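You operate a simulated robot arm through the tools that you are given. There is no shell and no other tool. Be economical: measure what you need, move in short steps, check, and stop when the job is done.

Carry out the task below with a simulated two-armed robot. There is one attempt and no reset: what you move stays moved.

JOB
Put the green bowler hat on the blue bay. Take the steamer head and put it on the right end of the counter. Take the green marker and leave it on top of the white flash battery. Put two of the booth fuses from the right end of the counter on the blue floor plate. Stack the box that says "spares" from the right end of the counter on top of the box labelled "tape". Shut the right panel flap. Do these in any order. Set down upright: steamer head.
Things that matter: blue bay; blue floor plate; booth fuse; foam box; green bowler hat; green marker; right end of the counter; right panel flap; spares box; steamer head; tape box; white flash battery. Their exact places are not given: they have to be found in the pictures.

The check looks at the end state, three seconds after you hand in, the way a careful person would. Anything else that was tipped, shoved, dropped, spilled or broken makes it a failure.

ROBOT AND FRAMES
Two 7-joint arms with two-finger parallel grippers on one trunk, on a base that drives. Base frame: it is fixed to the floor where the robot stands at the start and does not move with it; the origin is under the middle of the robot, x ahead of it, y to its left, z up; the surface under the hand at the start is at about z = 800. Units: mm, degrees, N and s.
The left shoulder is at the start at [77, 182, 1062], the right one opposite. With the tool pointing down near the work surface each hand reaches from about 320 to 760 mm from the robot's upright axis, wherever it stands, measured 20 degrees to its own side. Places, roughly: blue bay (20x22 cm) [-220, -2960, 800]; blue floor plate [-1750, 2250, 750]; booth fuse [-2000, 2250, 750]; foam box, spares box, tape box [-2750, 2250, 750]; green bowler hat (9x10x5 cm) [500, -200, 800]; green marker (3x3x11 cm) [-1600, 2200, 800]; right end of the counter [-2400, 2300, 800]; right panel flap [-1400, -3100, 1000]; steamer head (11x6x9 cm) [600, 600, 900]; white flash battery [-3000, -750, 750]. Payload 3.91 kg a hand.
The tool frame of a hand sits at the grasp point between the pads (the TCP): z along the fingers, y along the line on which they close. The tips reach 30 mm beyond it. The gripper opens to 110 mm. The fingers are 20 mm wide and 10 mm thick; the gripper's body (48 by 112 mm) begins 55 mm behind the TCP.
Orientation is told as [roll, pitch, yaw] about the base's x, y, z axes, in that order, counted from this pose: with the fingers straight down and closing along the base's y, the tool's x points along the base's -x, its y along +y and its z along -z.

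CONTROLS
- The arms move only by the tool jog_arm. It takes "left_deltas", "right_deltas" or both (then of equal length, played together; a hand with none holds still); each is text: rows parted by semicolons, each of 7 numbers parted by spaces: the closure, from 0 (fully open) to 1 (shut), then the shift along the tool's x, y, z in units of 100 mm (1.0 is 100 mm), then the turn, a rotation vector about the tool's x, y, z in units of 180 degrees (1.0 is 180 degrees). In form: grip tx ty tz rx ry rz; .... A call has 1 to 8 rows; each row is the pose to reach, as a shift and turn from the pose commanded when the call began, along the tool's axes at that moment. A call with a number of a shift or a turn outside -1 to 1 is refused whole. A row lasts 0.2 s, in which the tool goes at most 50 mm and 8.6 degrees; a call with a longer step from one row to the next is refused whole, and so is a gripper value outside its range. Where a pose cannot be reached the arm comes as near as it can. A force on the tool above 40 N (or 10 N above the force at the start of the call, whichever is more), or a blocked arm, ends the call early, and 0.2 s more pass. Each finger travels about 72 mm/s and halts on what it meets, pressing with about 31 N; the grip force reading is that of the motor and also rises with nothing between the fingers. The clock runs only during rows and for 0.2 s after the last one: add rows that repeat a pose to give the fingers time. The reply holds the time, the measured pose of the TCP, the force on the tool along the base axes, the opening and the grip force, in the units named above and with some noise, with the torque about the TCP (base axes, N m) and any sound that the robot's microphone picked up, and new pictures: "views" is both (left out), scene, wrist or none (wrist: the cameras of the hands that moved).
- Cameras (640 x 400 px; columns grow to the right, rows downward): "scene" is now at [217.2, 36.9, 1244.2]; the picture's right is [0.43, -0.90, 0.00], its down [-0.56, -0.26, -0.79] and it looks along [0.71, 0.34, -0.61] (base axes); focal length 214 px, centre (320, 200). "left" rides on the left gripper at [72, -17, -103] in its tool frame; the picture's right is [0.23, 0.97, 0.00], its down [-0.76, 0.18, -0.62] and it looks along [-0.61, 0.14, 0.78] (tool axes); focal length 222 px, centre (320, 200). "right" rides on the right gripper at [72, 17, -103] in its tool frame; the picture's right is [-0.23, 0.97, 0.00], its down [-0.76, -0.18, -0.62] and it looks along [-0.61, -0.14, 0.78] (tool axes); focal length 222 px, centre (320, 200).
- move_column(by): slides the trunk up (or, below 0, down) by that many mm; the arms and the scene camera ride with it, the base frame stays. It gives what a move gives, with no picture.
- steer(legs): drives the robot by 1 to 6 legs, each [ahead, left, turn to the left] in mm, mm and degrees, along the robot's own axes; the way and the turn of a leg run together, so that a leg with both is an arc; at most 1500 mm and 180 degrees a leg. The arms and the cameras ride along, it lands a little off, and it stops where it bumps. It gives what a move gives, and a new picture of the scene camera.
- turn_head(pan, tilt): turns the head with the scene camera to pan (to the left, within 80 degrees either way) and tilt (down, from -29 to 69), counted from straight ahead of the robot. It gives what a move gives, and a new picture of the scene camera.
- measure_at(camera, pixels): for up to 12 pixels [column, row] of the newest picture of that camera ("zoom" is the newest enlarged one), the place [x, y, z] in the base frame of the surface seen there, good to about 3 mm. It takes no simulated time.
- zoom(camera, box): a new picture of the part [left, top, right, bottom] of that camera's present view, enlarged. It takes no simulated time.
- close_job(): hands the job in; it is judged then, once.

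Keep the steps short. Do not move on a guess: measure, check each grasp and each placing, and mend mistakes. In all there are 131 turns and 260 pictures (those below and enlarged ones count). Leave the grippers open and the arms clear of the work at the hand-in unless told otherwise, and finish with a single line.

The tools are called as a command line: name --argument value ..., lists and objects as JSON in quotes. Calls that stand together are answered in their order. jog_arm: Moves the arms, as the interface text tells. Its arguments: {"type":"object","properties":{"left_deltas":{"type":"string"},"right_deltas":{"type":"string"},"views":{"type":"string","enum":["both","scene","wrist","none"]}},"required":[]} The other tools are called the same way: move_column (by) slides the trunk up or down; steer (legs) drives the base; turn_head (pan, tilt) turns the head that bears the scene camera; measure_at (camera, pixels) gives the place of the surface under pixels of a picture; zoom (camera, box) takes an enlarged picture of a part of a camera's view; close_job () hands the job in.

At the start:

```text
clock: 0.0
left_ee_pos: [377.5, 438.9, 1129.2]
left_ee_rot: [0.0, -0.1, 0.0]
left_force: [0.0, 0.8, -0.3]
left_torque: [0.04, 0.01, -0.02]
left_width: 110.0
left_grasp_force: 0.1
right_ee_pos: [429.0, -48.2, 1142.2]
right_ee_rot: [0.1, -0.1, -0.1]
right_force: [0.1, 0.4, 0.3]
right_torque: [0.02, -0.02, 0.0]
right_width: 110.0
right_grasp_force: 0.0
trunk travel left (down, up): [-325.0, 189.0]
robot x, y, heading: [-0.9, 0.9, -0.1]
head pan, tilt: [25.3, 37.9]
```

scene: 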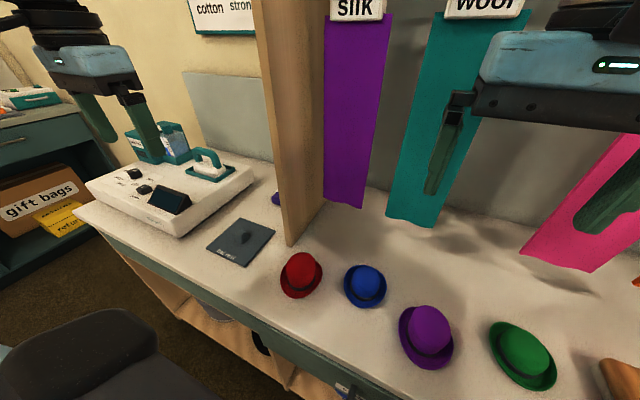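
right: 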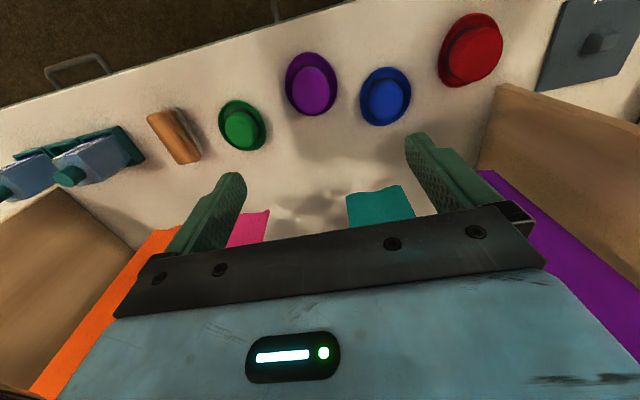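
left: 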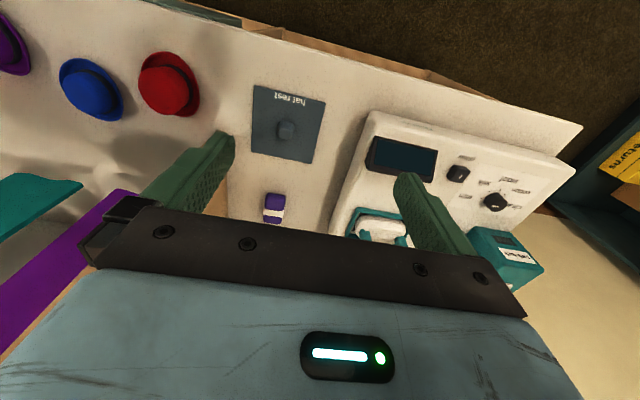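

I see the green hat at scene (525,350) and the steamer head on the white base at about (208,165). I'll measure both and zoom in on the steamer.

measure_at --camera "scene" --pixels '[[522, 345], [500, 330], [553, 385], [208, 160], [195, 172], [222, 172], [210, 180], [235, 175], [240, 240], [130, 190], [180, 225]]'

zoom --camera "scene" --box '[70, 110, 290, 250]'

zoom --camera "right" --box '[140, 60, 340, 190]'

```text
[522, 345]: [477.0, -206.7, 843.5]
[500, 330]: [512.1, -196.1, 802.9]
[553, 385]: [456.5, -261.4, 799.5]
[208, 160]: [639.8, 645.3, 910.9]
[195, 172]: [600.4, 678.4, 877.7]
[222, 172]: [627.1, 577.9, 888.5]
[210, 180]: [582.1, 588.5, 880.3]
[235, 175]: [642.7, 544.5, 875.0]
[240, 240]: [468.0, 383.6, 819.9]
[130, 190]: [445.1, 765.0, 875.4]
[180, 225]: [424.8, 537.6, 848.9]
```

```text
2.86 times, centred on (180, 180) of scene
```

zoom: 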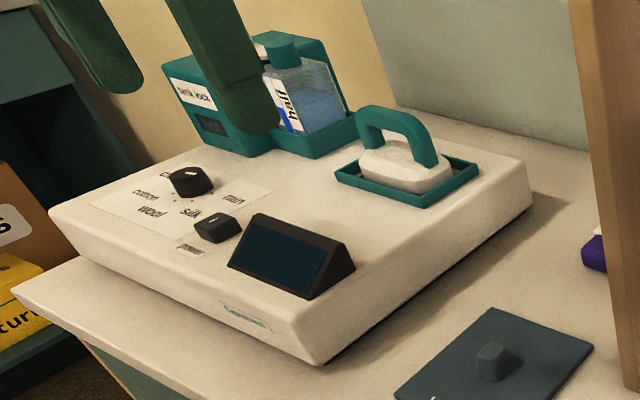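

```text
3.08 times, centred on (240, 125) of right
```

zoom: 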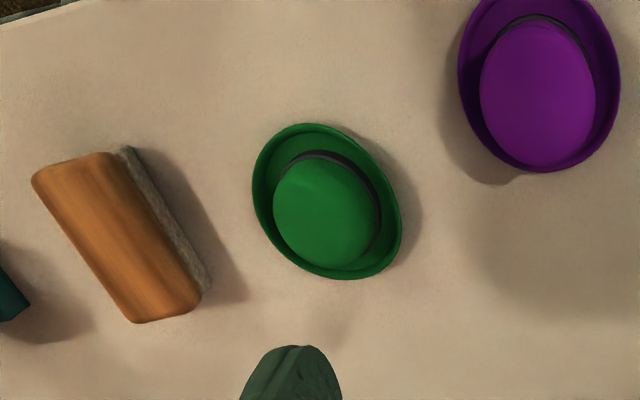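

Now the hat's outline from the zoom, and the handle from the left camera.

measure_at --camera "zoom" --pixels '[[325, 215], [258, 195], [396, 225], [300, 128], [340, 275], [278, 215], [376, 215], [330, 160], [320, 262]]'

zoom --camera "left" --box '[330, 180, 490, 280]'

```text
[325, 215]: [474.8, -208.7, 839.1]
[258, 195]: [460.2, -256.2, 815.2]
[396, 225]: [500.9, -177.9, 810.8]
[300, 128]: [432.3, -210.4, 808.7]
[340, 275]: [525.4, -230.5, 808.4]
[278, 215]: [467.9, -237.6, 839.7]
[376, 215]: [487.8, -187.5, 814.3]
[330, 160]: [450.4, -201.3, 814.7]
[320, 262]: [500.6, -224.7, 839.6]
```

```text
4.00 times, centred on (410, 230) of left
```

zoom: 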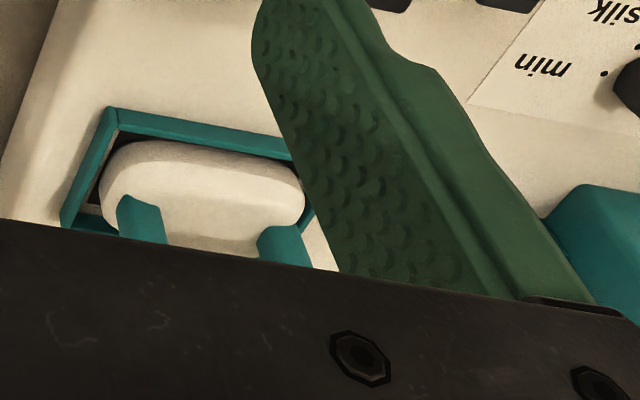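

The hat is centred near (478,-217), with its brim at about 810 and its crown top at about 842. I'll bring the right hand above it.

jog_arm --right_deltas "0 -0.1 -0.35 0.25 0 0 0; 0 -0.2 -0.7 0.5 0 0 0; 0 -0.3 -1.0 0.75 0 0 0" --views "none"

jog_arm --right_deltas "0 -0.07 -0.27 0.27 0 0 0; 0 -0.14 -0.54 0.54 0 0 0; 0 -0.19 -0.69 0.8 0 0 0; 0 -0.19 -0.69 0.8 0 0 0" --views "wrist"

```text
clock: 0.8
left_ee_pos: [378.6, 437.3, 1128.8]
left_ee_rot: [0.0, 0.0, 0.1]
left_force: [0.1, 0.0, -0.7]
left_torque: [-0.02, -0.01, -0.01]
left_width: 109.8
left_grasp_force: 0.1
right_ee_pos: [459.0, -150.2, 1066.6]
right_ee_rot: [0.1, 0.0, 0.0]
right_force: [-0.1, 1.2, -0.4]
right_torque: [0.0, 0.02, -0.02]
right_width: 109.8
right_grasp_force: 0.1
trunk travel left (down, up): [-325.0, 189.0]
robot x, y, heading: [2.3, -5.2, 0.2]
head pan, tilt: [25.3, 37.9]
```

```text
clock: 1.8
left_ee_pos: [378.7, 438.3, 1128.3]
left_ee_rot: [0.0, -0.1, 0.1]
left_force: [0.3, 0.3, 0.0]
left_torque: [-0.04, 0.0, -0.02]
left_width: 109.8
left_grasp_force: 0.0
right_ee_pos: [478.4, -217.0, 988.4]
right_ee_rot: [0.0, 0.0, -0.1]
right_force: [0.8, 0.8, 0.2]
right_torque: [0.0, 0.0, 0.0]
right_width: 110.0
right_grasp_force: 0.1
trunk travel left (down, up): [-325.0, 189.0]
robot x, y, heading: [0.5, 2.9, 0.0]
head pan, tilt: [25.3, 37.9]
```

right: 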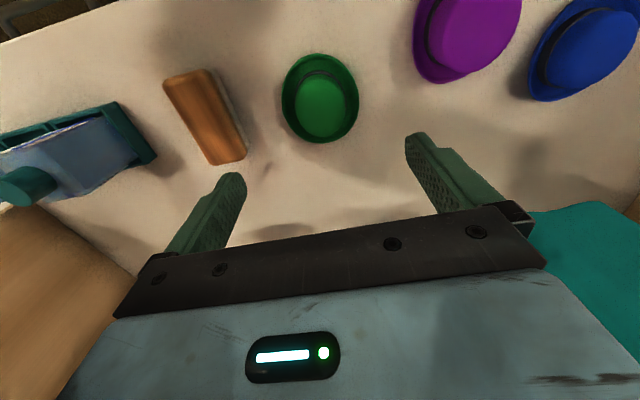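

Now I'll measure the brim's four extremes, the crown and the nearest neighbours.

measure_at --camera "right" --pixels '[[284, 95], [357, 100], [318, 57], [322, 141], [320, 105], [243, 155], [215, 80], [415, 75], [298, 108], [343, 108], [293, 70], [345, 130]]'

```text
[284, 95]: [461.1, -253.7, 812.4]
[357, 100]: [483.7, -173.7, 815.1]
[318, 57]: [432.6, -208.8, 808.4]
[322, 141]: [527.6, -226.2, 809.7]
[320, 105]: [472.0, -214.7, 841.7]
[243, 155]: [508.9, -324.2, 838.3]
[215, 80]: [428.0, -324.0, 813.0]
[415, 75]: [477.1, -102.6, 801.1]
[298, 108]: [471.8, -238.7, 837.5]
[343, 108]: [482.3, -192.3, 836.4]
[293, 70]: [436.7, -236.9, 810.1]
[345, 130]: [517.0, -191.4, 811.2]
```

The hat is centred at (480,-215), with its narrow axis turned about -12°. The hand turns to match and comes down around the brim.

jog_arm --right_deltas "0 -0.01 0.01 0.33 0 0 0.033; 0 -0.02 0.02 0.66 0 0 0.066; 0 -0.02 0.02 0.95 0 0 0.066; 0 -0.02 0.02 0.95 0 0 0.066" --views "wrist"

```text
clock: 2.8
left_ee_pos: [378.1, 437.8, 1129.0]
left_ee_rot: [0.1, -0.1, 0.2]
left_force: [0.1, 0.5, 0.1]
left_torque: [0.0, 0.01, 0.0]
left_width: 110.0
left_grasp_force: 0.1
right_ee_pos: [480.4, -214.6, 892.9]
right_ee_rot: [0.1, 0.0, -11.9]
right_force: [-0.2, 1.1, -0.1]
right_torque: [0.01, 0.0, -0.01]
right_width: 110.1
right_grasp_force: 0.0
trunk travel left (down, up): [-325.0, 189.0]
robot x, y, heading: [2.3, 2.3, -0.1]
head pan, tilt: [25.3, 37.9]
```

right: 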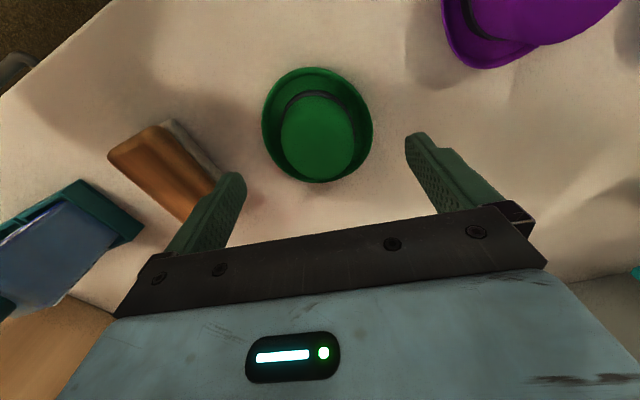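

It's lined up, so I'll go down to TCP z of about 835 and close.

jog_arm --right_deltas "0 0 0 0.3 0 0 0; 0 0 0 0.57 0 0 0; 0 0 0 0.57 0 0 0" --views "wrist"

jog_arm --right_deltas "0.5 0 0 0 0 0 0; 0.5 0 0 0 0 0 0; 0.5 0 0 0 0 0 0; 0.5 0 0 0 0 0 0" --views "wrist"

```text
clock: 3.6
left_ee_pos: [377.7, 439.1, 1129.1]
left_ee_rot: [0.1, -0.1, 0.0]
left_force: [-0.6, -0.3, 0.1]
left_torque: [-0.01, 0.02, -0.01]
left_width: 110.1
left_grasp_force: 0.0
right_ee_pos: [478.7, -217.5, 833.8]
right_ee_rot: [0.0, 0.0, -11.9]
right_force: [-0.5, -0.5, 0.6]
right_torque: [-0.02, 0.01, -0.03]
right_width: 110.0
right_grasp_force: 0.1
trunk travel left (down, up): [-325.0, 189.0]
robot x, y, heading: [-2.7, -2.3, -0.0]
head pan, tilt: [25.3, 37.9]
```

right: 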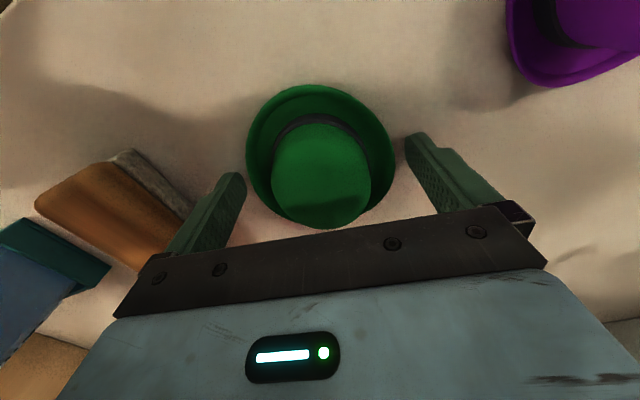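

```text
clock: 4.6
left_ee_pos: [379.1, 438.2, 1129.4]
left_ee_rot: [0.0, -0.1, 0.1]
left_force: [0.6, 0.6, -0.6]
left_torque: [-0.03, -0.03, -0.02]
left_width: 110.1
left_grasp_force: 0.1
right_ee_pos: [478.6, -216.2, 833.5]
right_ee_rot: [0.0, -0.1, -11.9]
right_force: [0.2, 0.0, 0.3]
right_torque: [0.02, 0.01, 0.01]
right_width: 85.6
right_grasp_force: 30.7
trunk travel left (down, up): [-325.0, 189.0]
robot x, y, heading: [3.1, 1.4, -0.1]
head pan, tilt: [25.3, 37.9]
```

right: 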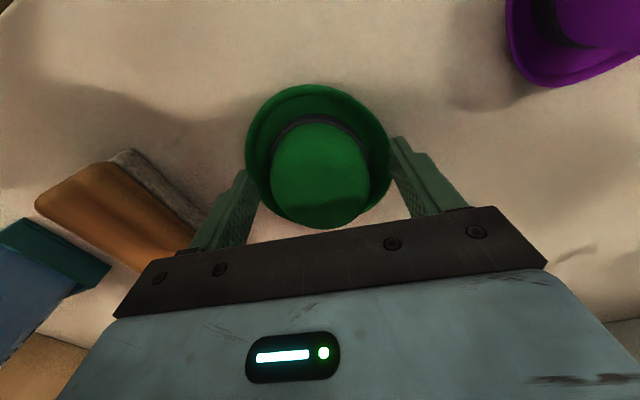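

The brim is gripped at 85.6 mm. I'll lift it in three rows.

jog_arm --right_deltas "0.5 0 0 -0.3 0 0 0; 0.5 0 0 -0.65 0 0 0; 0.5 0 0 -1 0 0 0; 0.5 0 0 -1 0 0 0" --views "none"

jog_arm --right_deltas "0.5 0 0 -0.4 0 0 0; 0.5 0.3 0 -0.7 0 0 0; 0.5 0.6 0 -1 0 0 0; 0.5 0.9 0 -1 0 0 0" --views "wrist"

```text
clock: 5.6
left_ee_pos: [379.0, 438.1, 1129.6]
left_ee_rot: [0.0, -0.1, 0.1]
left_force: [0.1, 0.4, 0.1]
left_torque: [0.0, -0.03, 0.02]
left_width: 110.2
left_grasp_force: 0.1
right_ee_pos: [478.7, -214.8, 936.1]
right_ee_rot: [0.0, 0.0, -11.9]
right_force: [-0.3, 0.9, 0.1]
right_torque: [-0.01, 0.01, -0.05]
right_width: 54.9
right_grasp_force: 0.1
trunk travel left (down, up): [-325.0, 189.0]
robot x, y, heading: [0.1, 1.2, 0.1]
head pan, tilt: [25.3, 37.9]
```

```text
clock: 6.6
left_ee_pos: [379.4, 437.5, 1130.4]
left_ee_rot: [-0.1, 0.0, 0.0]
left_force: [-1.3, -0.9, 0.9]
left_torque: [-0.04, 0.01, 0.01]
left_width: 109.9
left_grasp_force: 0.1
right_ee_pos: [387.6, -196.7, 1035.6]
right_ee_rot: [0.0, 0.1, -12.0]
right_force: [0.0, -0.4, 0.2]
right_torque: [0.0, 0.04, 0.01]
right_width: 55.1
right_grasp_force: 0.1
trunk travel left (down, up): [-325.0, 189.0]
robot x, y, heading: [2.1, -0.7, 0.1]
head pan, tilt: [25.3, 37.9]
```

right: 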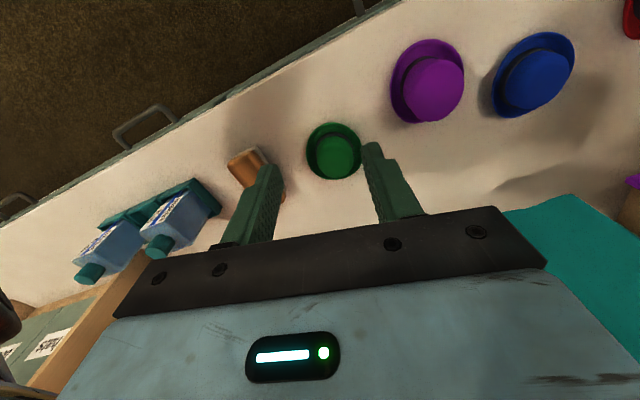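

The hat slipped off the sloped brim, but it's still standing in place. I'll grip the crown instead, so first I'll zoom in for its shape.

zoom --camera "right" --box '[270, 100, 398, 180]'

turn_head --pan -25 --tilt 50

```text
5.00 times, centred on (334, 140) of right
```

zoom: 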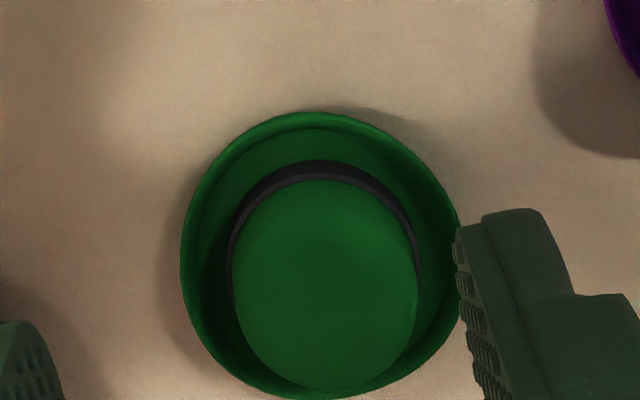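

```text
clock: 7.8
left_ee_pos: [378.6, 439.6, 1128.4]
left_ee_rot: [0.0, -0.1, 0.1]
left_force: [0.0, -0.5, -0.2]
left_torque: [0.0, -0.03, 0.0]
left_width: 110.3
left_grasp_force: 0.0
right_ee_pos: [388.6, -196.6, 1035.2]
right_ee_rot: [-0.1, 0.0, -11.9]
right_force: [0.1, -0.3, 0.7]
right_torque: [-0.01, 0.0, 0.01]
right_width: 55.0
right_grasp_force: 0.0
trunk travel left (down, up): [-325.0, 189.0]
robot x, y, heading: [1.0, 0.4, -0.0]
head pan, tilt: [-25.0, 50.0]
```

scene: 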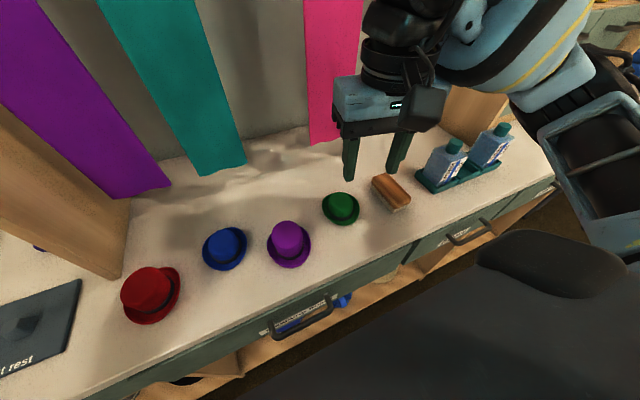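

measure_at --camera "zoom" --pixels '[[236, 270], [412, 270], [325, 185], [325, 380], [325, 280], [222, 260], [428, 260], [184, 270], [456, 235], [310, 115], [310, 397], [300, 165]]'

zoom --camera "scene" --box '[300, 180, 380, 230]'

```text
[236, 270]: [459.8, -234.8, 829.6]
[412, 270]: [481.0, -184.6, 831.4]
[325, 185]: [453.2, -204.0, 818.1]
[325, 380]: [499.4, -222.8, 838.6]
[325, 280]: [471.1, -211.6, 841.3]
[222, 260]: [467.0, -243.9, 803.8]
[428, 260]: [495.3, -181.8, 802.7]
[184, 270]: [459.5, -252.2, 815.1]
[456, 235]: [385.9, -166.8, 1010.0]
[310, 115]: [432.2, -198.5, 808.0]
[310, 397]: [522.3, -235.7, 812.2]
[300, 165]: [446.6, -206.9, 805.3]
```

```text
8.00 times, centred on (340, 205) of scene
```

zoom: 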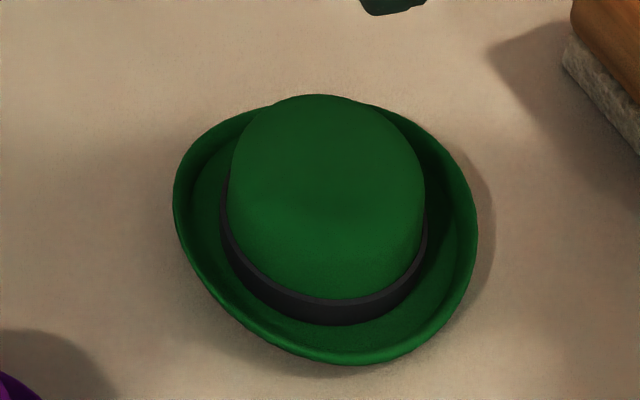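

The crown is about ±27 wide, centred near (477,-213), and its axis is turned about -20°. I'll hover above it with a 66 mm opening and check the alignment.

jog_arm --right_deltas "0.4 -0.3 0.01 0.25 0 0 0.02; 0.4 -0.6 0.02 0.5 0 0 0.045; 0.4 -0.9 0.024 0.75 0 0 0.045; 0.4 -0.9 0.024 1 0 0 0.045; 0.4 -0.9 0.024 1 0 0 0.045" --views "none"

jog_arm --right_deltas "0.4 0 0 0.3 0 0 0; 0.4 0 0 0.6 0 0 0; 0.4 0 0 0.6 0 0 0" --views "both"

```text
clock: 9.0
left_ee_pos: [379.2, 438.8, 1128.4]
left_ee_rot: [0.1, 0.0, 0.1]
left_force: [0.4, 0.1, -0.6]
left_torque: [0.02, -0.02, 0.0]
left_width: 110.0
left_grasp_force: 0.0
right_ee_pos: [478.6, -213.6, 934.9]
right_ee_rot: [0.0, 0.0, -20.0]
right_force: [0.4, -0.3, 0.6]
right_torque: [-0.03, -0.02, 0.04]
right_width: 65.8
right_grasp_force: 0.1
trunk travel left (down, up): [-325.0, 189.0]
robot x, y, heading: [0.1, 0.5, 0.2]
head pan, tilt: [-25.0, 50.0]
```

```text
clock: 9.8
left_ee_pos: [378.4, 438.4, 1128.6]
left_ee_rot: [0.0, 0.0, 0.1]
left_force: [-0.6, 0.9, 0.6]
left_torque: [0.0, 0.04, -0.01]
left_width: 110.2
left_grasp_force: 0.1
right_ee_pos: [478.9, -211.9, 873.7]
right_ee_rot: [0.1, 0.0, -20.1]
right_force: [0.3, -0.2, 0.2]
right_torque: [0.0, -0.03, 0.0]
right_width: 65.8
right_grasp_force: 0.1
trunk travel left (down, up): [-325.0, 189.0]
robot x, y, heading: [1.6, -2.3, -0.2]
head pan, tilt: [-25.0, 50.0]
```

scene: 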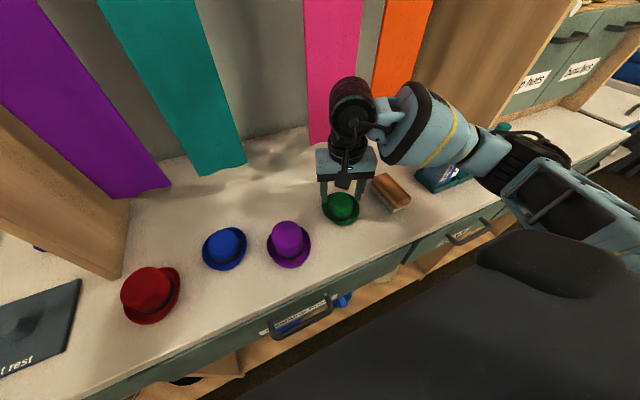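
right: 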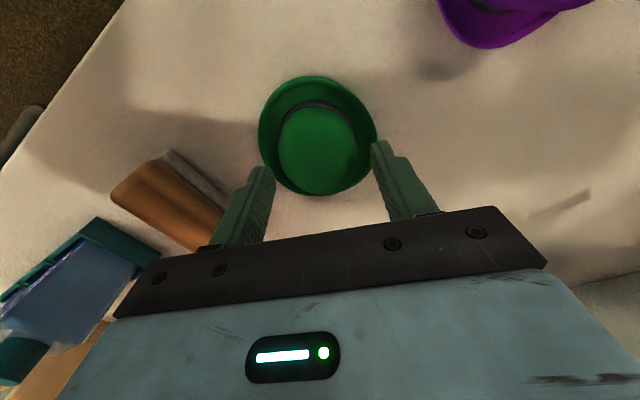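

The crown sits between the fingers. I'll go down 31 mm and close on it.

jog_arm --right_deltas "0.4 0 0 0.2 0 0 0; 0.4 0 0 0.31 0 0 0; 0.4 0 0 0.31 0 0 0; 0.7 0 0 0.31 0 0 0; 0.7 0 0 0.31 0 0 0; 0.7 0 0 0.31 0 0 0" --views "wrist"

jog_arm --right_deltas "0.7 0 0 -0.1 0 0 0; 0.7 0 0 -0.25 0 0 0; 0.7 0 0 -0.4 0 0 0; 0.7 0 0 -0.4 0 0 0" --views "wrist"

```text
clock: 11.2
left_ee_pos: [379.0, 438.7, 1128.5]
left_ee_rot: [0.0, -0.1, 0.1]
left_force: [-0.2, -0.8, 0.5]
left_torque: [-0.02, 0.02, 0.01]
left_width: 109.8
left_grasp_force: 0.0
right_ee_pos: [480.7, -212.3, 844.6]
right_ee_rot: [0.0, 0.0, -20.1]
right_force: [1.0, 0.4, 3.4]
right_torque: [0.08, -0.09, -0.03]
right_width: 56.1
right_grasp_force: 31.0
trunk travel left (down, up): [-325.0, 189.0]
robot x, y, heading: [-0.5, 0.4, -0.1]
head pan, tilt: [-25.0, 50.0]
```

right: 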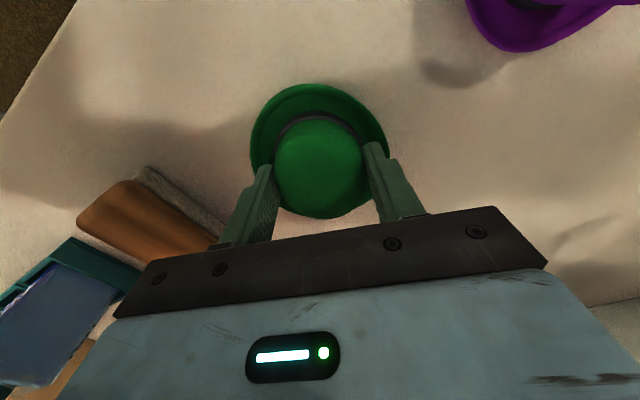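

```text
clock: 12.2
left_ee_pos: [378.9, 439.3, 1129.7]
left_ee_rot: [0.0, -0.1, 0.1]
left_force: [0.4, -0.4, 0.3]
left_torque: [0.01, -0.01, -0.03]
left_width: 110.0
left_grasp_force: 0.0
right_ee_pos: [480.3, -211.6, 884.1]
right_ee_rot: [0.1, 0.1, -19.9]
right_force: [0.3, -0.8, -0.9]
right_torque: [0.01, -0.01, -0.01]
right_width: 56.5
right_grasp_force: 30.8
trunk travel left (down, up): [-325.0, 189.0]
robot x, y, heading: [1.3, -0.1, -0.2]
head pan, tilt: [-25.0, 50.0]
```

right: 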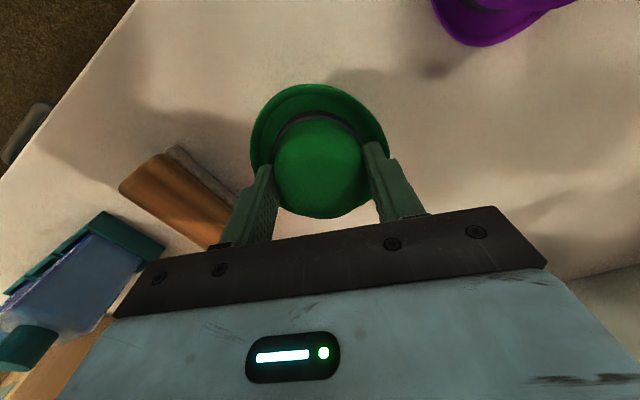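

The hat is held at 56 mm. I'll lift it and pull it back.

jog_arm --right_deltas "0.7 0 0 -0.4 0 0 0; 0.7 0.2 0.05 -0.7 0 0 0; 0.7 0.5 0.1 -0.95 0 0 0; 0.7 0.9 0.2 -1 0 0 0; 0.7 0.9 0.2 -1 0 0 0" --views "none"

jog_arm --right_deltas "0.7 0 0 -0.4 0 0 0; 0.7 0 0 -0.7 0 0 0; 0.7 0 0 -0.7 0 0 0" --views "none"

turn_head --pan 30 --tilt 40

```text
clock: 13.4
left_ee_pos: [378.8, 437.5, 1128.9]
left_ee_rot: [0.0, 0.0, 0.1]
left_force: [0.5, 0.7, 0.0]
left_torque: [0.04, 0.0, 0.03]
left_width: 110.0
left_grasp_force: 0.0
right_ee_pos: [399.7, -163.9, 983.6]
right_ee_rot: [0.0, 0.1, -20.0]
right_force: [-0.9, -0.2, -0.3]
right_torque: [0.01, -0.01, 0.0]
right_width: 56.1
right_grasp_force: 30.8
trunk travel left (down, up): [-325.0, 189.0]
robot x, y, heading: [-2.3, -1.4, -0.0]
head pan, tilt: [-25.0, 50.0]
```

```text
clock: 14.2
left_ee_pos: [378.3, 438.0, 1129.6]
left_ee_rot: [0.0, 0.0, 0.1]
left_force: [-0.2, 0.2, 1.1]
left_torque: [0.02, 0.0, 0.01]
left_width: 110.1
left_grasp_force: 0.1
right_ee_pos: [401.0, -165.6, 1052.4]
right_ee_rot: [0.0, 0.0, -20.1]
right_force: [-0.3, -0.3, -0.9]
right_torque: [0.01, 0.05, -0.01]
right_width: 56.0
right_grasp_force: 31.3
trunk travel left (down, up): [-325.0, 189.0]
robot x, y, heading: [-1.3, -1.0, 0.2]
head pan, tilt: [-25.0, 50.0]
```

```text
clock: 15.4
left_ee_pos: [378.9, 438.6, 1128.7]
left_ee_rot: [0.1, -0.1, 0.1]
left_force: [0.2, -0.4, -0.5]
left_torque: [-0.01, -0.01, -0.02]
left_width: 110.0
left_grasp_force: 0.1
right_ee_pos: [400.2, -165.1, 1052.6]
right_ee_rot: [0.0, 0.0, -20.1]
right_force: [-0.9, -0.1, 0.0]
right_torque: [0.03, 0.01, -0.03]
right_width: 56.3
right_grasp_force: 30.5
trunk travel left (down, up): [-325.0, 189.0]
robot x, y, heading: [-4.9, 1.0, 0.1]
head pan, tilt: [30.0, 40.0]
```

scene: 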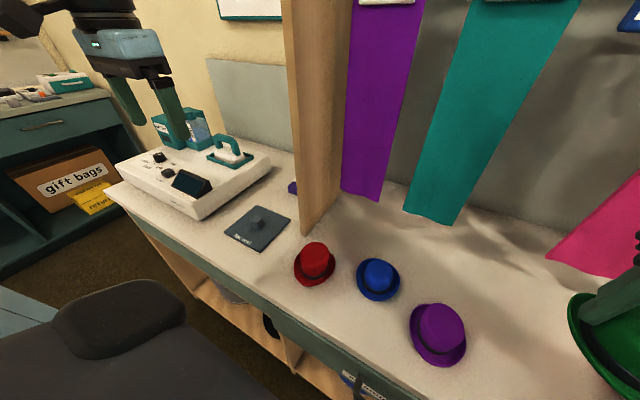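

I'll measure the divider's front edge, the counter edge and the left cabinet before driving sideways.

measure_at --camera "scene" --pixels '[[300, 233], [110, 187], [250, 300], [60, 210], [130, 150], [45, 110], [219, 138], [238, 155], [210, 155], [232, 165]]'

```text
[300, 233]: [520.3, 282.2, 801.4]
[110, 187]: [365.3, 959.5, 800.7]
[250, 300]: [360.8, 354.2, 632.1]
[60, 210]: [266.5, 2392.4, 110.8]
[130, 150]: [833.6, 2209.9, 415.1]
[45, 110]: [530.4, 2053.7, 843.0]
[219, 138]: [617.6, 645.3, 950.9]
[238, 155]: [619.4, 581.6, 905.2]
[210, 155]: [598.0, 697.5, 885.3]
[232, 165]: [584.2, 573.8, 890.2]
```

The way is clear, so I'll drive 400 mm left.

steer --legs '[[0, 400, 0]]'

```text
clock: 19.5
left_ee_pos: [378.1, 838.6, 1127.6]
left_ee_rot: [0.0, -0.1, 0.2]
left_force: [-0.5, 0.3, -0.4]
left_torque: [-0.03, 0.01, -0.01]
left_width: 110.0
left_grasp_force: 0.0
right_ee_pos: [400.2, 233.7, 1052.2]
right_ee_rot: [0.0, 0.0, -19.9]
right_force: [0.5, -0.9, 1.0]
right_torque: [-0.01, 0.01, -0.04]
right_width: 56.2
right_grasp_force: 31.0
trunk travel left (down, up): [-325.0, 189.0]
robot x, y, heading: [1.2, 401.3, 0.1]
head pan, tilt: [30.0, 40.0]
```

scene: 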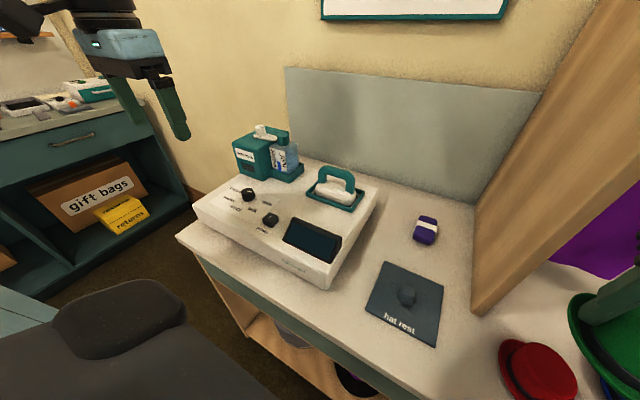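

Now a close view of the steamer head.

zoom --camera "scene" --box '[290, 150, 386, 210]'

```text
6.67 times, centred on (338, 180) of scene
```

zoom: 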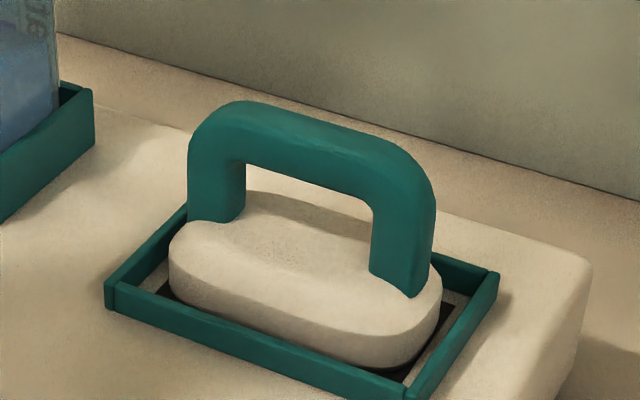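

measure_at --camera "zoom" --pixels '[[235, 110], [310, 125], [390, 150], [205, 180], [400, 250], [310, 160], [180, 260], [430, 310], [300, 270], [310, 325], [250, 330], [470, 270]]'

```text
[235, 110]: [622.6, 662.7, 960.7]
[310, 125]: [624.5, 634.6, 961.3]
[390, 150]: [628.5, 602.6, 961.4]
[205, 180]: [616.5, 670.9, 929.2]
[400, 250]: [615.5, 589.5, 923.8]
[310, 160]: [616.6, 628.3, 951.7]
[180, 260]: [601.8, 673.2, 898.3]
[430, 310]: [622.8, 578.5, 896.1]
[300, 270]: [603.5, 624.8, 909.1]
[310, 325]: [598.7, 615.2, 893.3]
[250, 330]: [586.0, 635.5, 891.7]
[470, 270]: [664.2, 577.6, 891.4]
```

The handle bar runs along y, centred at about (625,631), with its top at 961. The fingers must close along x, so I'll turn the left hand toward yaw -90 while moving over it at height.

jog_arm --left_deltas "0 -0.12 -0.12 0 0 0 0.042; 0 -0.25 -0.25 0 0 0 0.084; 0 -0.37 -0.37 0 0 0 0.126; 0 -0.5 -0.5 0 0 0 0.168; 0 -0.62 -0.62 0 0 0 0.21; 0 -0.75 -0.75 0 0 0 0.252; 0 -0.87 -0.87 0 0 0 0.294; 0 -1 -1 0 0 0 0.333" --views "none"

```text
clock: 21.3
left_ee_pos: [478.1, 737.0, 1128.4]
left_ee_rot: [0.0, 0.1, -60.0]
left_force: [0.4, -0.6, -0.4]
left_torque: [-0.02, 0.03, 0.01]
left_width: 110.1
left_grasp_force: 0.0
right_ee_pos: [401.5, 233.8, 1051.5]
right_ee_rot: [-0.1, 0.0, -20.0]
right_force: [-0.7, 0.3, -0.1]
right_torque: [0.02, 0.04, 0.02]
right_width: 56.1
right_grasp_force: 30.6
trunk travel left (down, up): [-325.0, 189.0]
robot x, y, heading: [-4.0, 397.9, 0.3]
head pan, tilt: [30.0, 40.0]
```

jog_arm --left_deltas "0 -0.2 0.09 0 0 0 0.042; 0 -0.41 0.18 0 0 0 0.084; 0 -0.62 0.27 0 0 0 0.126; 0 -0.83 0.37 0 0 0 0.167" --views "none"

jog_arm --left_deltas "0 -0.18 0.24 0.2 0 0 0; 0 -0.36 0.49 0.4 0 0 0; 0 -0.53 0.735 0.6 0 0 0; 0 -0.53 0.735 0.6 0 0 0" --views "both"

```text
clock: 22.3
left_ee_pos: [554.3, 685.2, 1128.1]
left_ee_rot: [0.0, -0.1, -90.0]
left_force: [0.5, 0.2, 0.2]
left_torque: [0.03, -0.02, -0.02]
left_width: 110.1
left_grasp_force: 0.0
right_ee_pos: [400.5, 233.7, 1052.7]
right_ee_rot: [-0.1, 0.0, -20.0]
right_force: [0.5, -0.7, -1.0]
right_torque: [0.02, -0.01, 0.0]
right_width: 55.7
right_grasp_force: 30.7
trunk travel left (down, up): [-325.0, 189.0]
robot x, y, heading: [-1.4, 399.9, 0.1]
head pan, tilt: [30.0, 40.0]
```

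```text
clock: 23.3
left_ee_pos: [598.5, 653.3, 1064.0]
left_ee_rot: [0.0, 0.0, -89.8]
left_force: [-0.6, -0.5, 0.6]
left_torque: [0.04, 0.01, 0.0]
left_width: 109.9
left_grasp_force: 0.0
left hand out of reach, approached as far as the arm can: row 2, 3, 4
right_ee_pos: [400.4, 233.9, 1052.5]
right_ee_rot: [0.0, -0.1, -19.9]
right_force: [0.1, 0.1, 0.1]
right_torque: [0.05, -0.02, 0.02]
right_width: 55.5
right_grasp_force: 31.2
trunk travel left (down, up): [-325.0, 189.0]
robot x, y, heading: [-0.6, 398.1, 0.2]
head pan, tilt: [30.0, 40.0]
```

scene: 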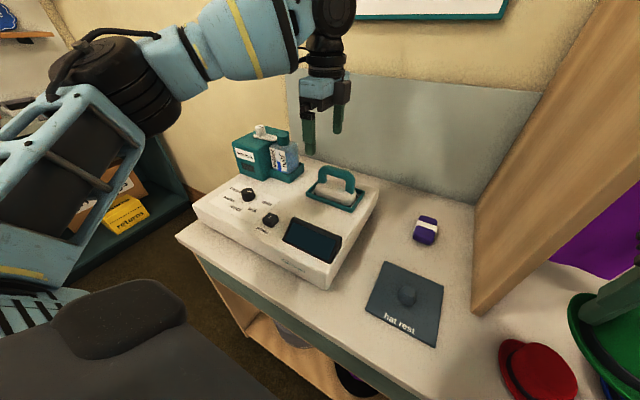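
left: 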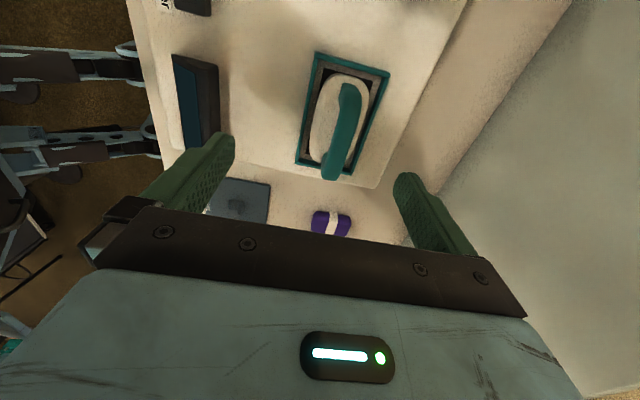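

The left arm is near its reach limit. I'll pull the right hand (with the hat) back from the divider, then drive 60 mm ahead.

jog_arm --right_deltas "0.7 0.3 -0.2 0 0 0 0; 0.7 0.6 -0.4 0 0 0 0; 0.7 0.6 -0.4 0 0 0 0" --views "none"

steer --legs '[[60, 0, 0]]'

```text
clock: 24.1
left_ee_pos: [598.7, 654.4, 1062.8]
left_ee_rot: [0.0, 0.0, -89.9]
left_force: [-0.1, -0.2, -0.3]
left_torque: [0.03, -0.03, 0.01]
left_width: 110.1
left_grasp_force: 0.1
right_ee_pos: [330.2, 217.8, 1052.1]
right_ee_rot: [-0.1, 0.0, -20.0]
right_force: [-0.8, 0.3, -0.2]
right_torque: [0.0, -0.01, 0.02]
right_width: 55.7
right_grasp_force: 31.3
trunk travel left (down, up): [-325.0, 189.0]
robot x, y, heading: [-2.3, 401.1, 0.2]
head pan, tilt: [30.0, 40.0]
```

```text
clock: 25.1
left_ee_pos: [659.6, 652.1, 1062.8]
left_ee_rot: [0.0, 0.1, -89.8]
left_force: [0.2, 0.7, -1.0]
left_torque: [0.03, 0.02, 0.03]
left_width: 109.9
left_grasp_force: 0.1
right_ee_pos: [390.2, 217.1, 1050.8]
right_ee_rot: [0.0, 0.0, -20.0]
right_force: [0.4, -0.3, -0.7]
right_torque: [-0.03, 0.0, -0.01]
right_width: 55.5
right_grasp_force: 30.8
trunk travel left (down, up): [-325.0, 189.0]
robot x, y, heading: [58.8, 397.9, 0.3]
head pan, tilt: [30.0, 40.0]
```

scene: 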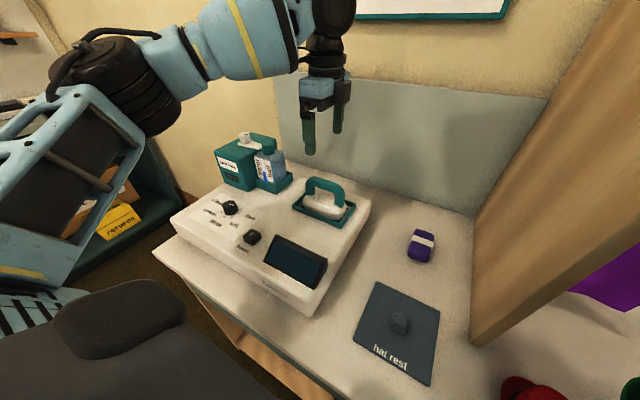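

I'll close the remaining gap and see whether the shift counts from the measured pose.

jog_arm --left_deltas "0 -0.1 -0.17 0.15 0 0 0; 0 -0.21 -0.35 0.3 0 0 0; 0 -0.21 -0.35 0.3 0 0 0" --views "wrist"

```text
clock: 25.9
left_ee_pos: [622.7, 633.1, 1032.3]
left_ee_rot: [0.0, 0.0, -89.8]
left_force: [-0.1, 0.8, 0.2]
left_torque: [0.01, 0.03, 0.03]
left_width: 110.0
left_grasp_force: 0.1
right_ee_pos: [388.8, 217.3, 1053.4]
right_ee_rot: [-0.1, 0.0, -20.0]
right_force: [0.1, -0.5, -0.8]
right_torque: [-0.02, 0.02, 0.02]
right_width: 55.3
right_grasp_force: 31.0
trunk travel left (down, up): [-325.0, 189.0]
robot x, y, heading: [56.7, 397.8, 0.3]
head pan, tilt: [30.0, 40.0]
```

left: 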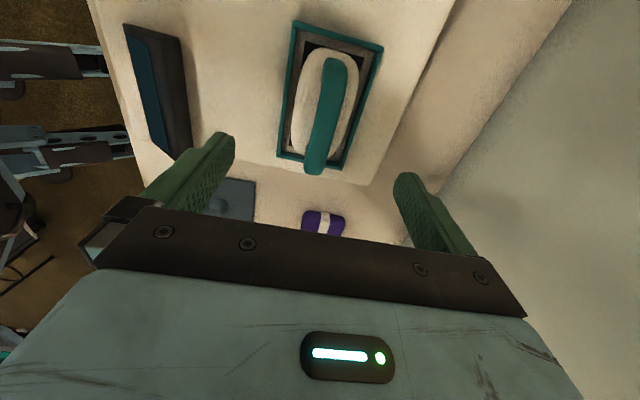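

measure_at --camera "left" --pixels '[[333, 75], [328, 110], [322, 145], [315, 170], [316, 120], [339, 120]]'

```text
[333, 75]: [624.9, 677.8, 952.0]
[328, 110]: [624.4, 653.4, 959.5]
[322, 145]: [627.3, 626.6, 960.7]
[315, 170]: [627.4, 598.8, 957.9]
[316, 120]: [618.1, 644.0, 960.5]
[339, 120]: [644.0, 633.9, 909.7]
```

The bar's centre is at (626,636). I'll descend to TCP z 951 and grip.

jog_arm --left_deltas "0 0.01 0.01 0.3 0 0 0; 0 0.03 0.03 0.6 0 0 0; 0 0.03 0.03 0.81 0 0 0; 0 0.03 0.03 0.81 0 0 0" --views "wrist"

jog_arm --left_deltas "0.5 0 0 0 0 0 0; 0.95 0 0 0 0 0 0; 0.95 0 0 0 0 0 0; 0.95 0 0 0 0 0 0; 0.95 0 0 0 0 0 0; 0.95 0 0 0 0 0 0" --views "both"

```text
clock: 26.9
left_ee_pos: [624.2, 632.5, 950.4]
left_ee_rot: [0.1, 0.0, -89.7]
left_force: [0.6, -0.6, 0.4]
left_torque: [0.0, -0.02, -0.03]
left_width: 110.1
left_grasp_force: 0.1
right_ee_pos: [388.8, 218.8, 1052.7]
right_ee_rot: [0.1, -0.1, -20.0]
right_force: [0.6, 0.0, -0.5]
right_torque: [-0.02, 0.0, -0.01]
right_width: 55.6
right_grasp_force: 31.0
trunk travel left (down, up): [-325.0, 189.0]
robot x, y, heading: [60.5, 399.1, 0.3]
head pan, tilt: [30.0, 40.0]
```

left: 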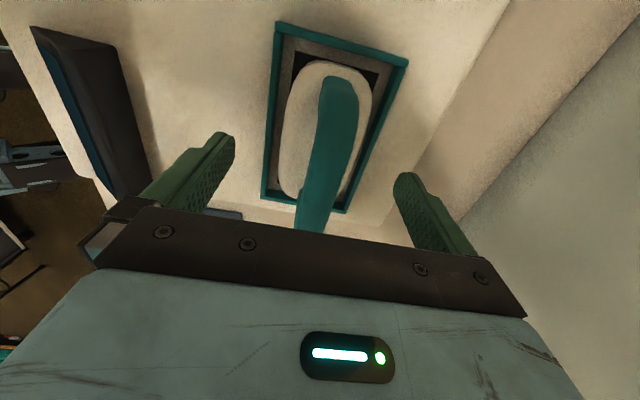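

```text
clock: 28.2
left_ee_pos: [626.1, 633.5, 949.9]
left_ee_rot: [0.0, 0.0, -89.8]
left_force: [-0.2, -0.3, 0.2]
left_torque: [0.0, 0.02, -0.04]
left_width: 19.1
left_grasp_force: 31.3
right_ee_pos: [388.7, 217.3, 1052.8]
right_ee_rot: [0.0, 0.0, -20.0]
right_force: [-0.8, 0.0, 0.0]
right_torque: [0.03, 0.01, 0.03]
right_width: 55.7
right_grasp_force: 31.0
trunk travel left (down, up): [-325.0, 189.0]
robot x, y, heading: [61.2, 399.8, 0.2]
head pan, tilt: [30.0, 40.0]
```

scene: 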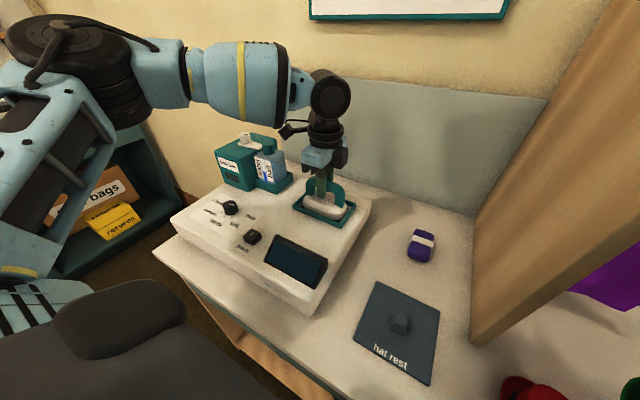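
left: 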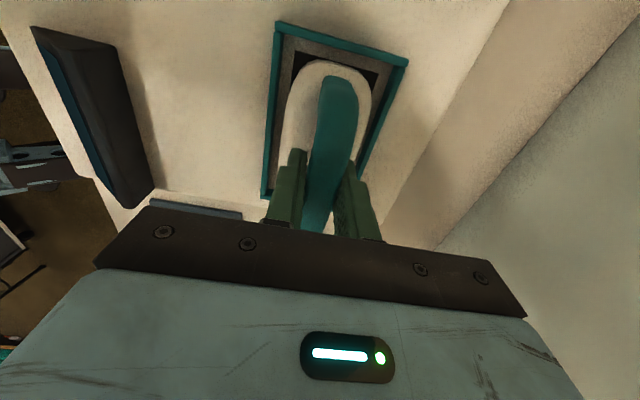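

The handle is gripped at 19 mm. I'll lift it straight up and check.

jog_arm --left_deltas "0.95 0 0 -0.15 0 0 0; 0.95 0 0 -0.35 0 0 0; 0.95 0 0 -0.6 0 0 0; 0.95 0 0 -0.9 0 0 0; 0.95 0 0 -0.9 0 0 0" --views "wrist"

```text
clock: 29.4
left_ee_pos: [626.1, 636.2, 1040.3]
left_ee_rot: [-0.1, 0.0, -89.7]
left_force: [-0.4, -0.3, -3.5]
left_torque: [0.03, 0.01, 0.01]
left_width: 18.7
left_grasp_force: 31.0
right_ee_pos: [388.7, 216.9, 1052.2]
right_ee_rot: [0.0, 0.0, -20.1]
right_force: [-0.3, -0.2, -0.4]
right_torque: [0.01, 0.01, 0.02]
right_width: 55.5
right_grasp_force: 30.6
trunk travel left (down, up): [-325.0, 189.0]
robot x, y, heading: [60.0, 401.8, 0.1]
head pan, tilt: [30.0, 40.0]
```

left: 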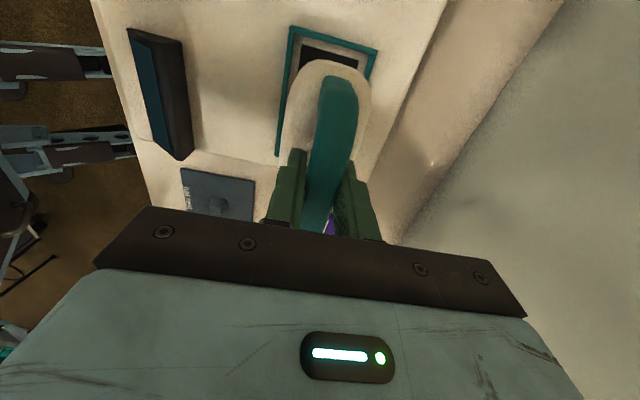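

Held, about 3.5 N. I'll pull the left hand back toward the body.

jog_arm --left_deltas "0.95 0 -0.3 -0.1 0 0 0; 0.95 0 -0.65 -0.2 0 0 0; 0.95 0 -1 -0.3 0 0 0; 0.95 0 -1 -0.3 0 0 0" --views "none"

jog_arm --left_deltas "0.95 0 -0.3 0 0 0 0; 0.95 0 -0.65 0 0 0 0; 0.95 0 -1 0 0 0 0; 0.95 0 -1 0 0 0 0" --views "none"

steer --legs '[[-350, 0, 0], [0, 0, -90]]'

```text
clock: 30.4
left_ee_pos: [525.7, 635.1, 1069.0]
left_ee_rot: [0.1, 0.1, -89.8]
left_force: [0.8, 0.0, -4.2]
left_torque: [-0.01, 0.01, -0.02]
left_width: 18.6
left_grasp_force: 31.6
right_ee_pos: [390.7, 217.3, 1051.9]
right_ee_rot: [0.0, 0.0, -20.0]
right_force: [0.1, 0.1, 1.0]
right_torque: [0.01, 0.03, -0.04]
right_width: 55.2
right_grasp_force: 30.8
trunk travel left (down, up): [-325.0, 189.0]
robot x, y, heading: [58.4, 398.0, 0.2]
head pan, tilt: [30.0, 40.0]
```

```text
clock: 31.4
left_ee_pos: [425.8, 636.3, 1067.0]
left_ee_rot: [0.0, 0.0, -89.9]
left_force: [0.0, 2.0, -4.9]
left_torque: [0.02, 0.0, 0.0]
left_width: 18.9
left_grasp_force: 30.6
right_ee_pos: [390.5, 218.3, 1052.3]
right_ee_rot: [0.0, 0.1, -20.0]
right_force: [0.2, -0.1, -0.3]
right_torque: [0.0, 0.01, 0.02]
right_width: 55.2
right_grasp_force: 31.3
trunk travel left (down, up): [-325.0, 189.0]
robot x, y, heading: [56.4, 398.7, 0.1]
head pan, tilt: [30.0, 40.0]
```

```text
clock: 37.8
left_ee_pos: [-94.8, 15.5, 1067.8]
left_ee_rot: [0.0, 0.0, 175.4]
left_force: [0.0, -0.1, -4.6]
left_torque: [0.0, 0.01, 0.0]
left_width: 19.3
left_grasp_force: 30.8
right_ee_pos: [-508.9, 85.6, 1052.5]
right_ee_rot: [0.0, 0.0, -114.7]
right_force: [0.5, -0.1, -0.5]
right_torque: [-0.01, 0.0, -0.03]
right_width: 55.3
right_grasp_force: 31.4
trunk travel left (down, up): [-325.0, 189.0]
robot x, y, heading: [-299.8, 401.0, -95.0]
head pan, tilt: [30.0, 40.0]
```

scene: 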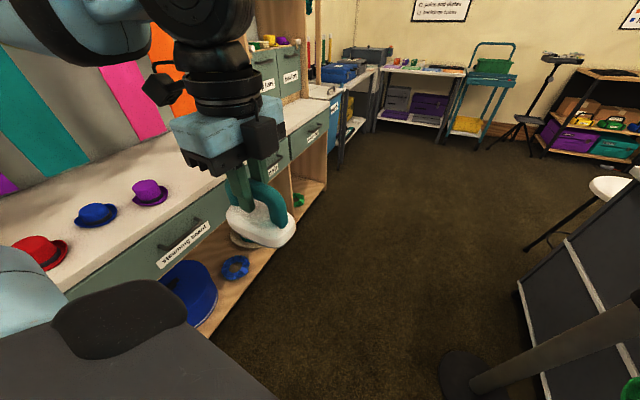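

The robot faces -y now, and the way ahead looks clear. I'll look straight ahead and measure the far table.

turn_head --pan 0 --tilt 15

```text
clock: 38.7
left_ee_pos: [-95.8, 15.0, 1068.3]
left_ee_rot: [-0.1, 0.0, 175.4]
left_force: [-0.7, -0.2, -4.0]
left_torque: [0.03, 0.01, 0.01]
left_width: 18.8
left_grasp_force: 30.8
right_ee_pos: [-508.1, 86.0, 1051.7]
right_ee_rot: [-0.1, -0.1, -114.7]
right_force: [-0.1, -0.4, 0.4]
right_torque: [0.04, -0.03, -0.01]
right_width: 55.5
right_grasp_force: 30.8
trunk travel left (down, up): [-325.0, 189.0]
robot x, y, heading: [-304.6, 403.3, -94.7]
head pan, tilt: [0.0, 15.0]
```

scene: 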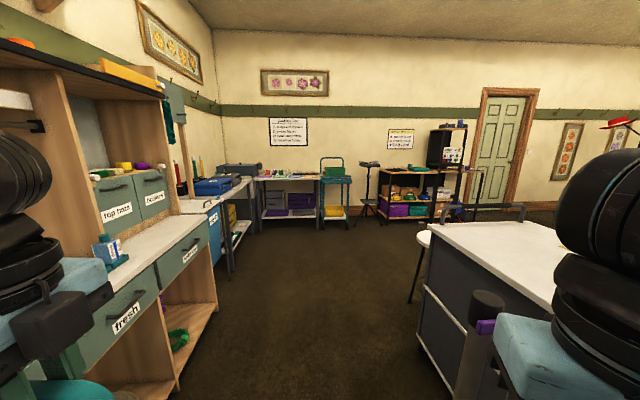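

measure_at --camera "scene" --pixels '[[290, 178], [268, 178], [310, 178], [340, 178], [400, 180], [450, 150], [290, 213], [430, 240], [480, 320], [240, 250], [345, 210]]'

zoom --camera "scene" --box '[240, 110, 480, 260]'

```text
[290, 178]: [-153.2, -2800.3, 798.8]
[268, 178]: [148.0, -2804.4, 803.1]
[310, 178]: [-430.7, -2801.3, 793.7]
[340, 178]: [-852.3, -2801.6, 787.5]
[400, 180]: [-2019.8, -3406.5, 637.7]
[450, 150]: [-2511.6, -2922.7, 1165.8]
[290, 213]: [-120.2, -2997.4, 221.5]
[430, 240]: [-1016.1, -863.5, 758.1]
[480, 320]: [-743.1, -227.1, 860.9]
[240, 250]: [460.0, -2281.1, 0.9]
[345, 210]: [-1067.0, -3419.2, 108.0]
```

```text
2.67 times, centred on (360, 185) of scene
```

zoom: 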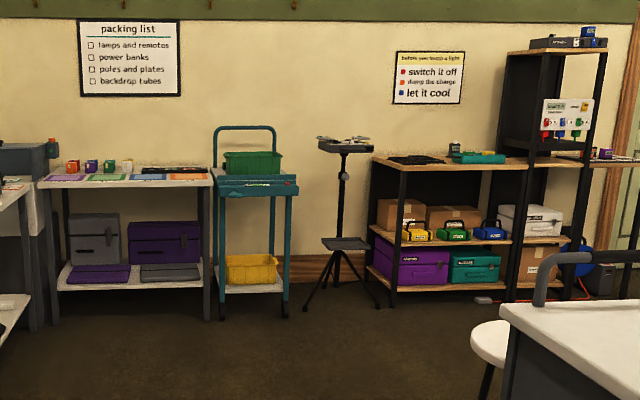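

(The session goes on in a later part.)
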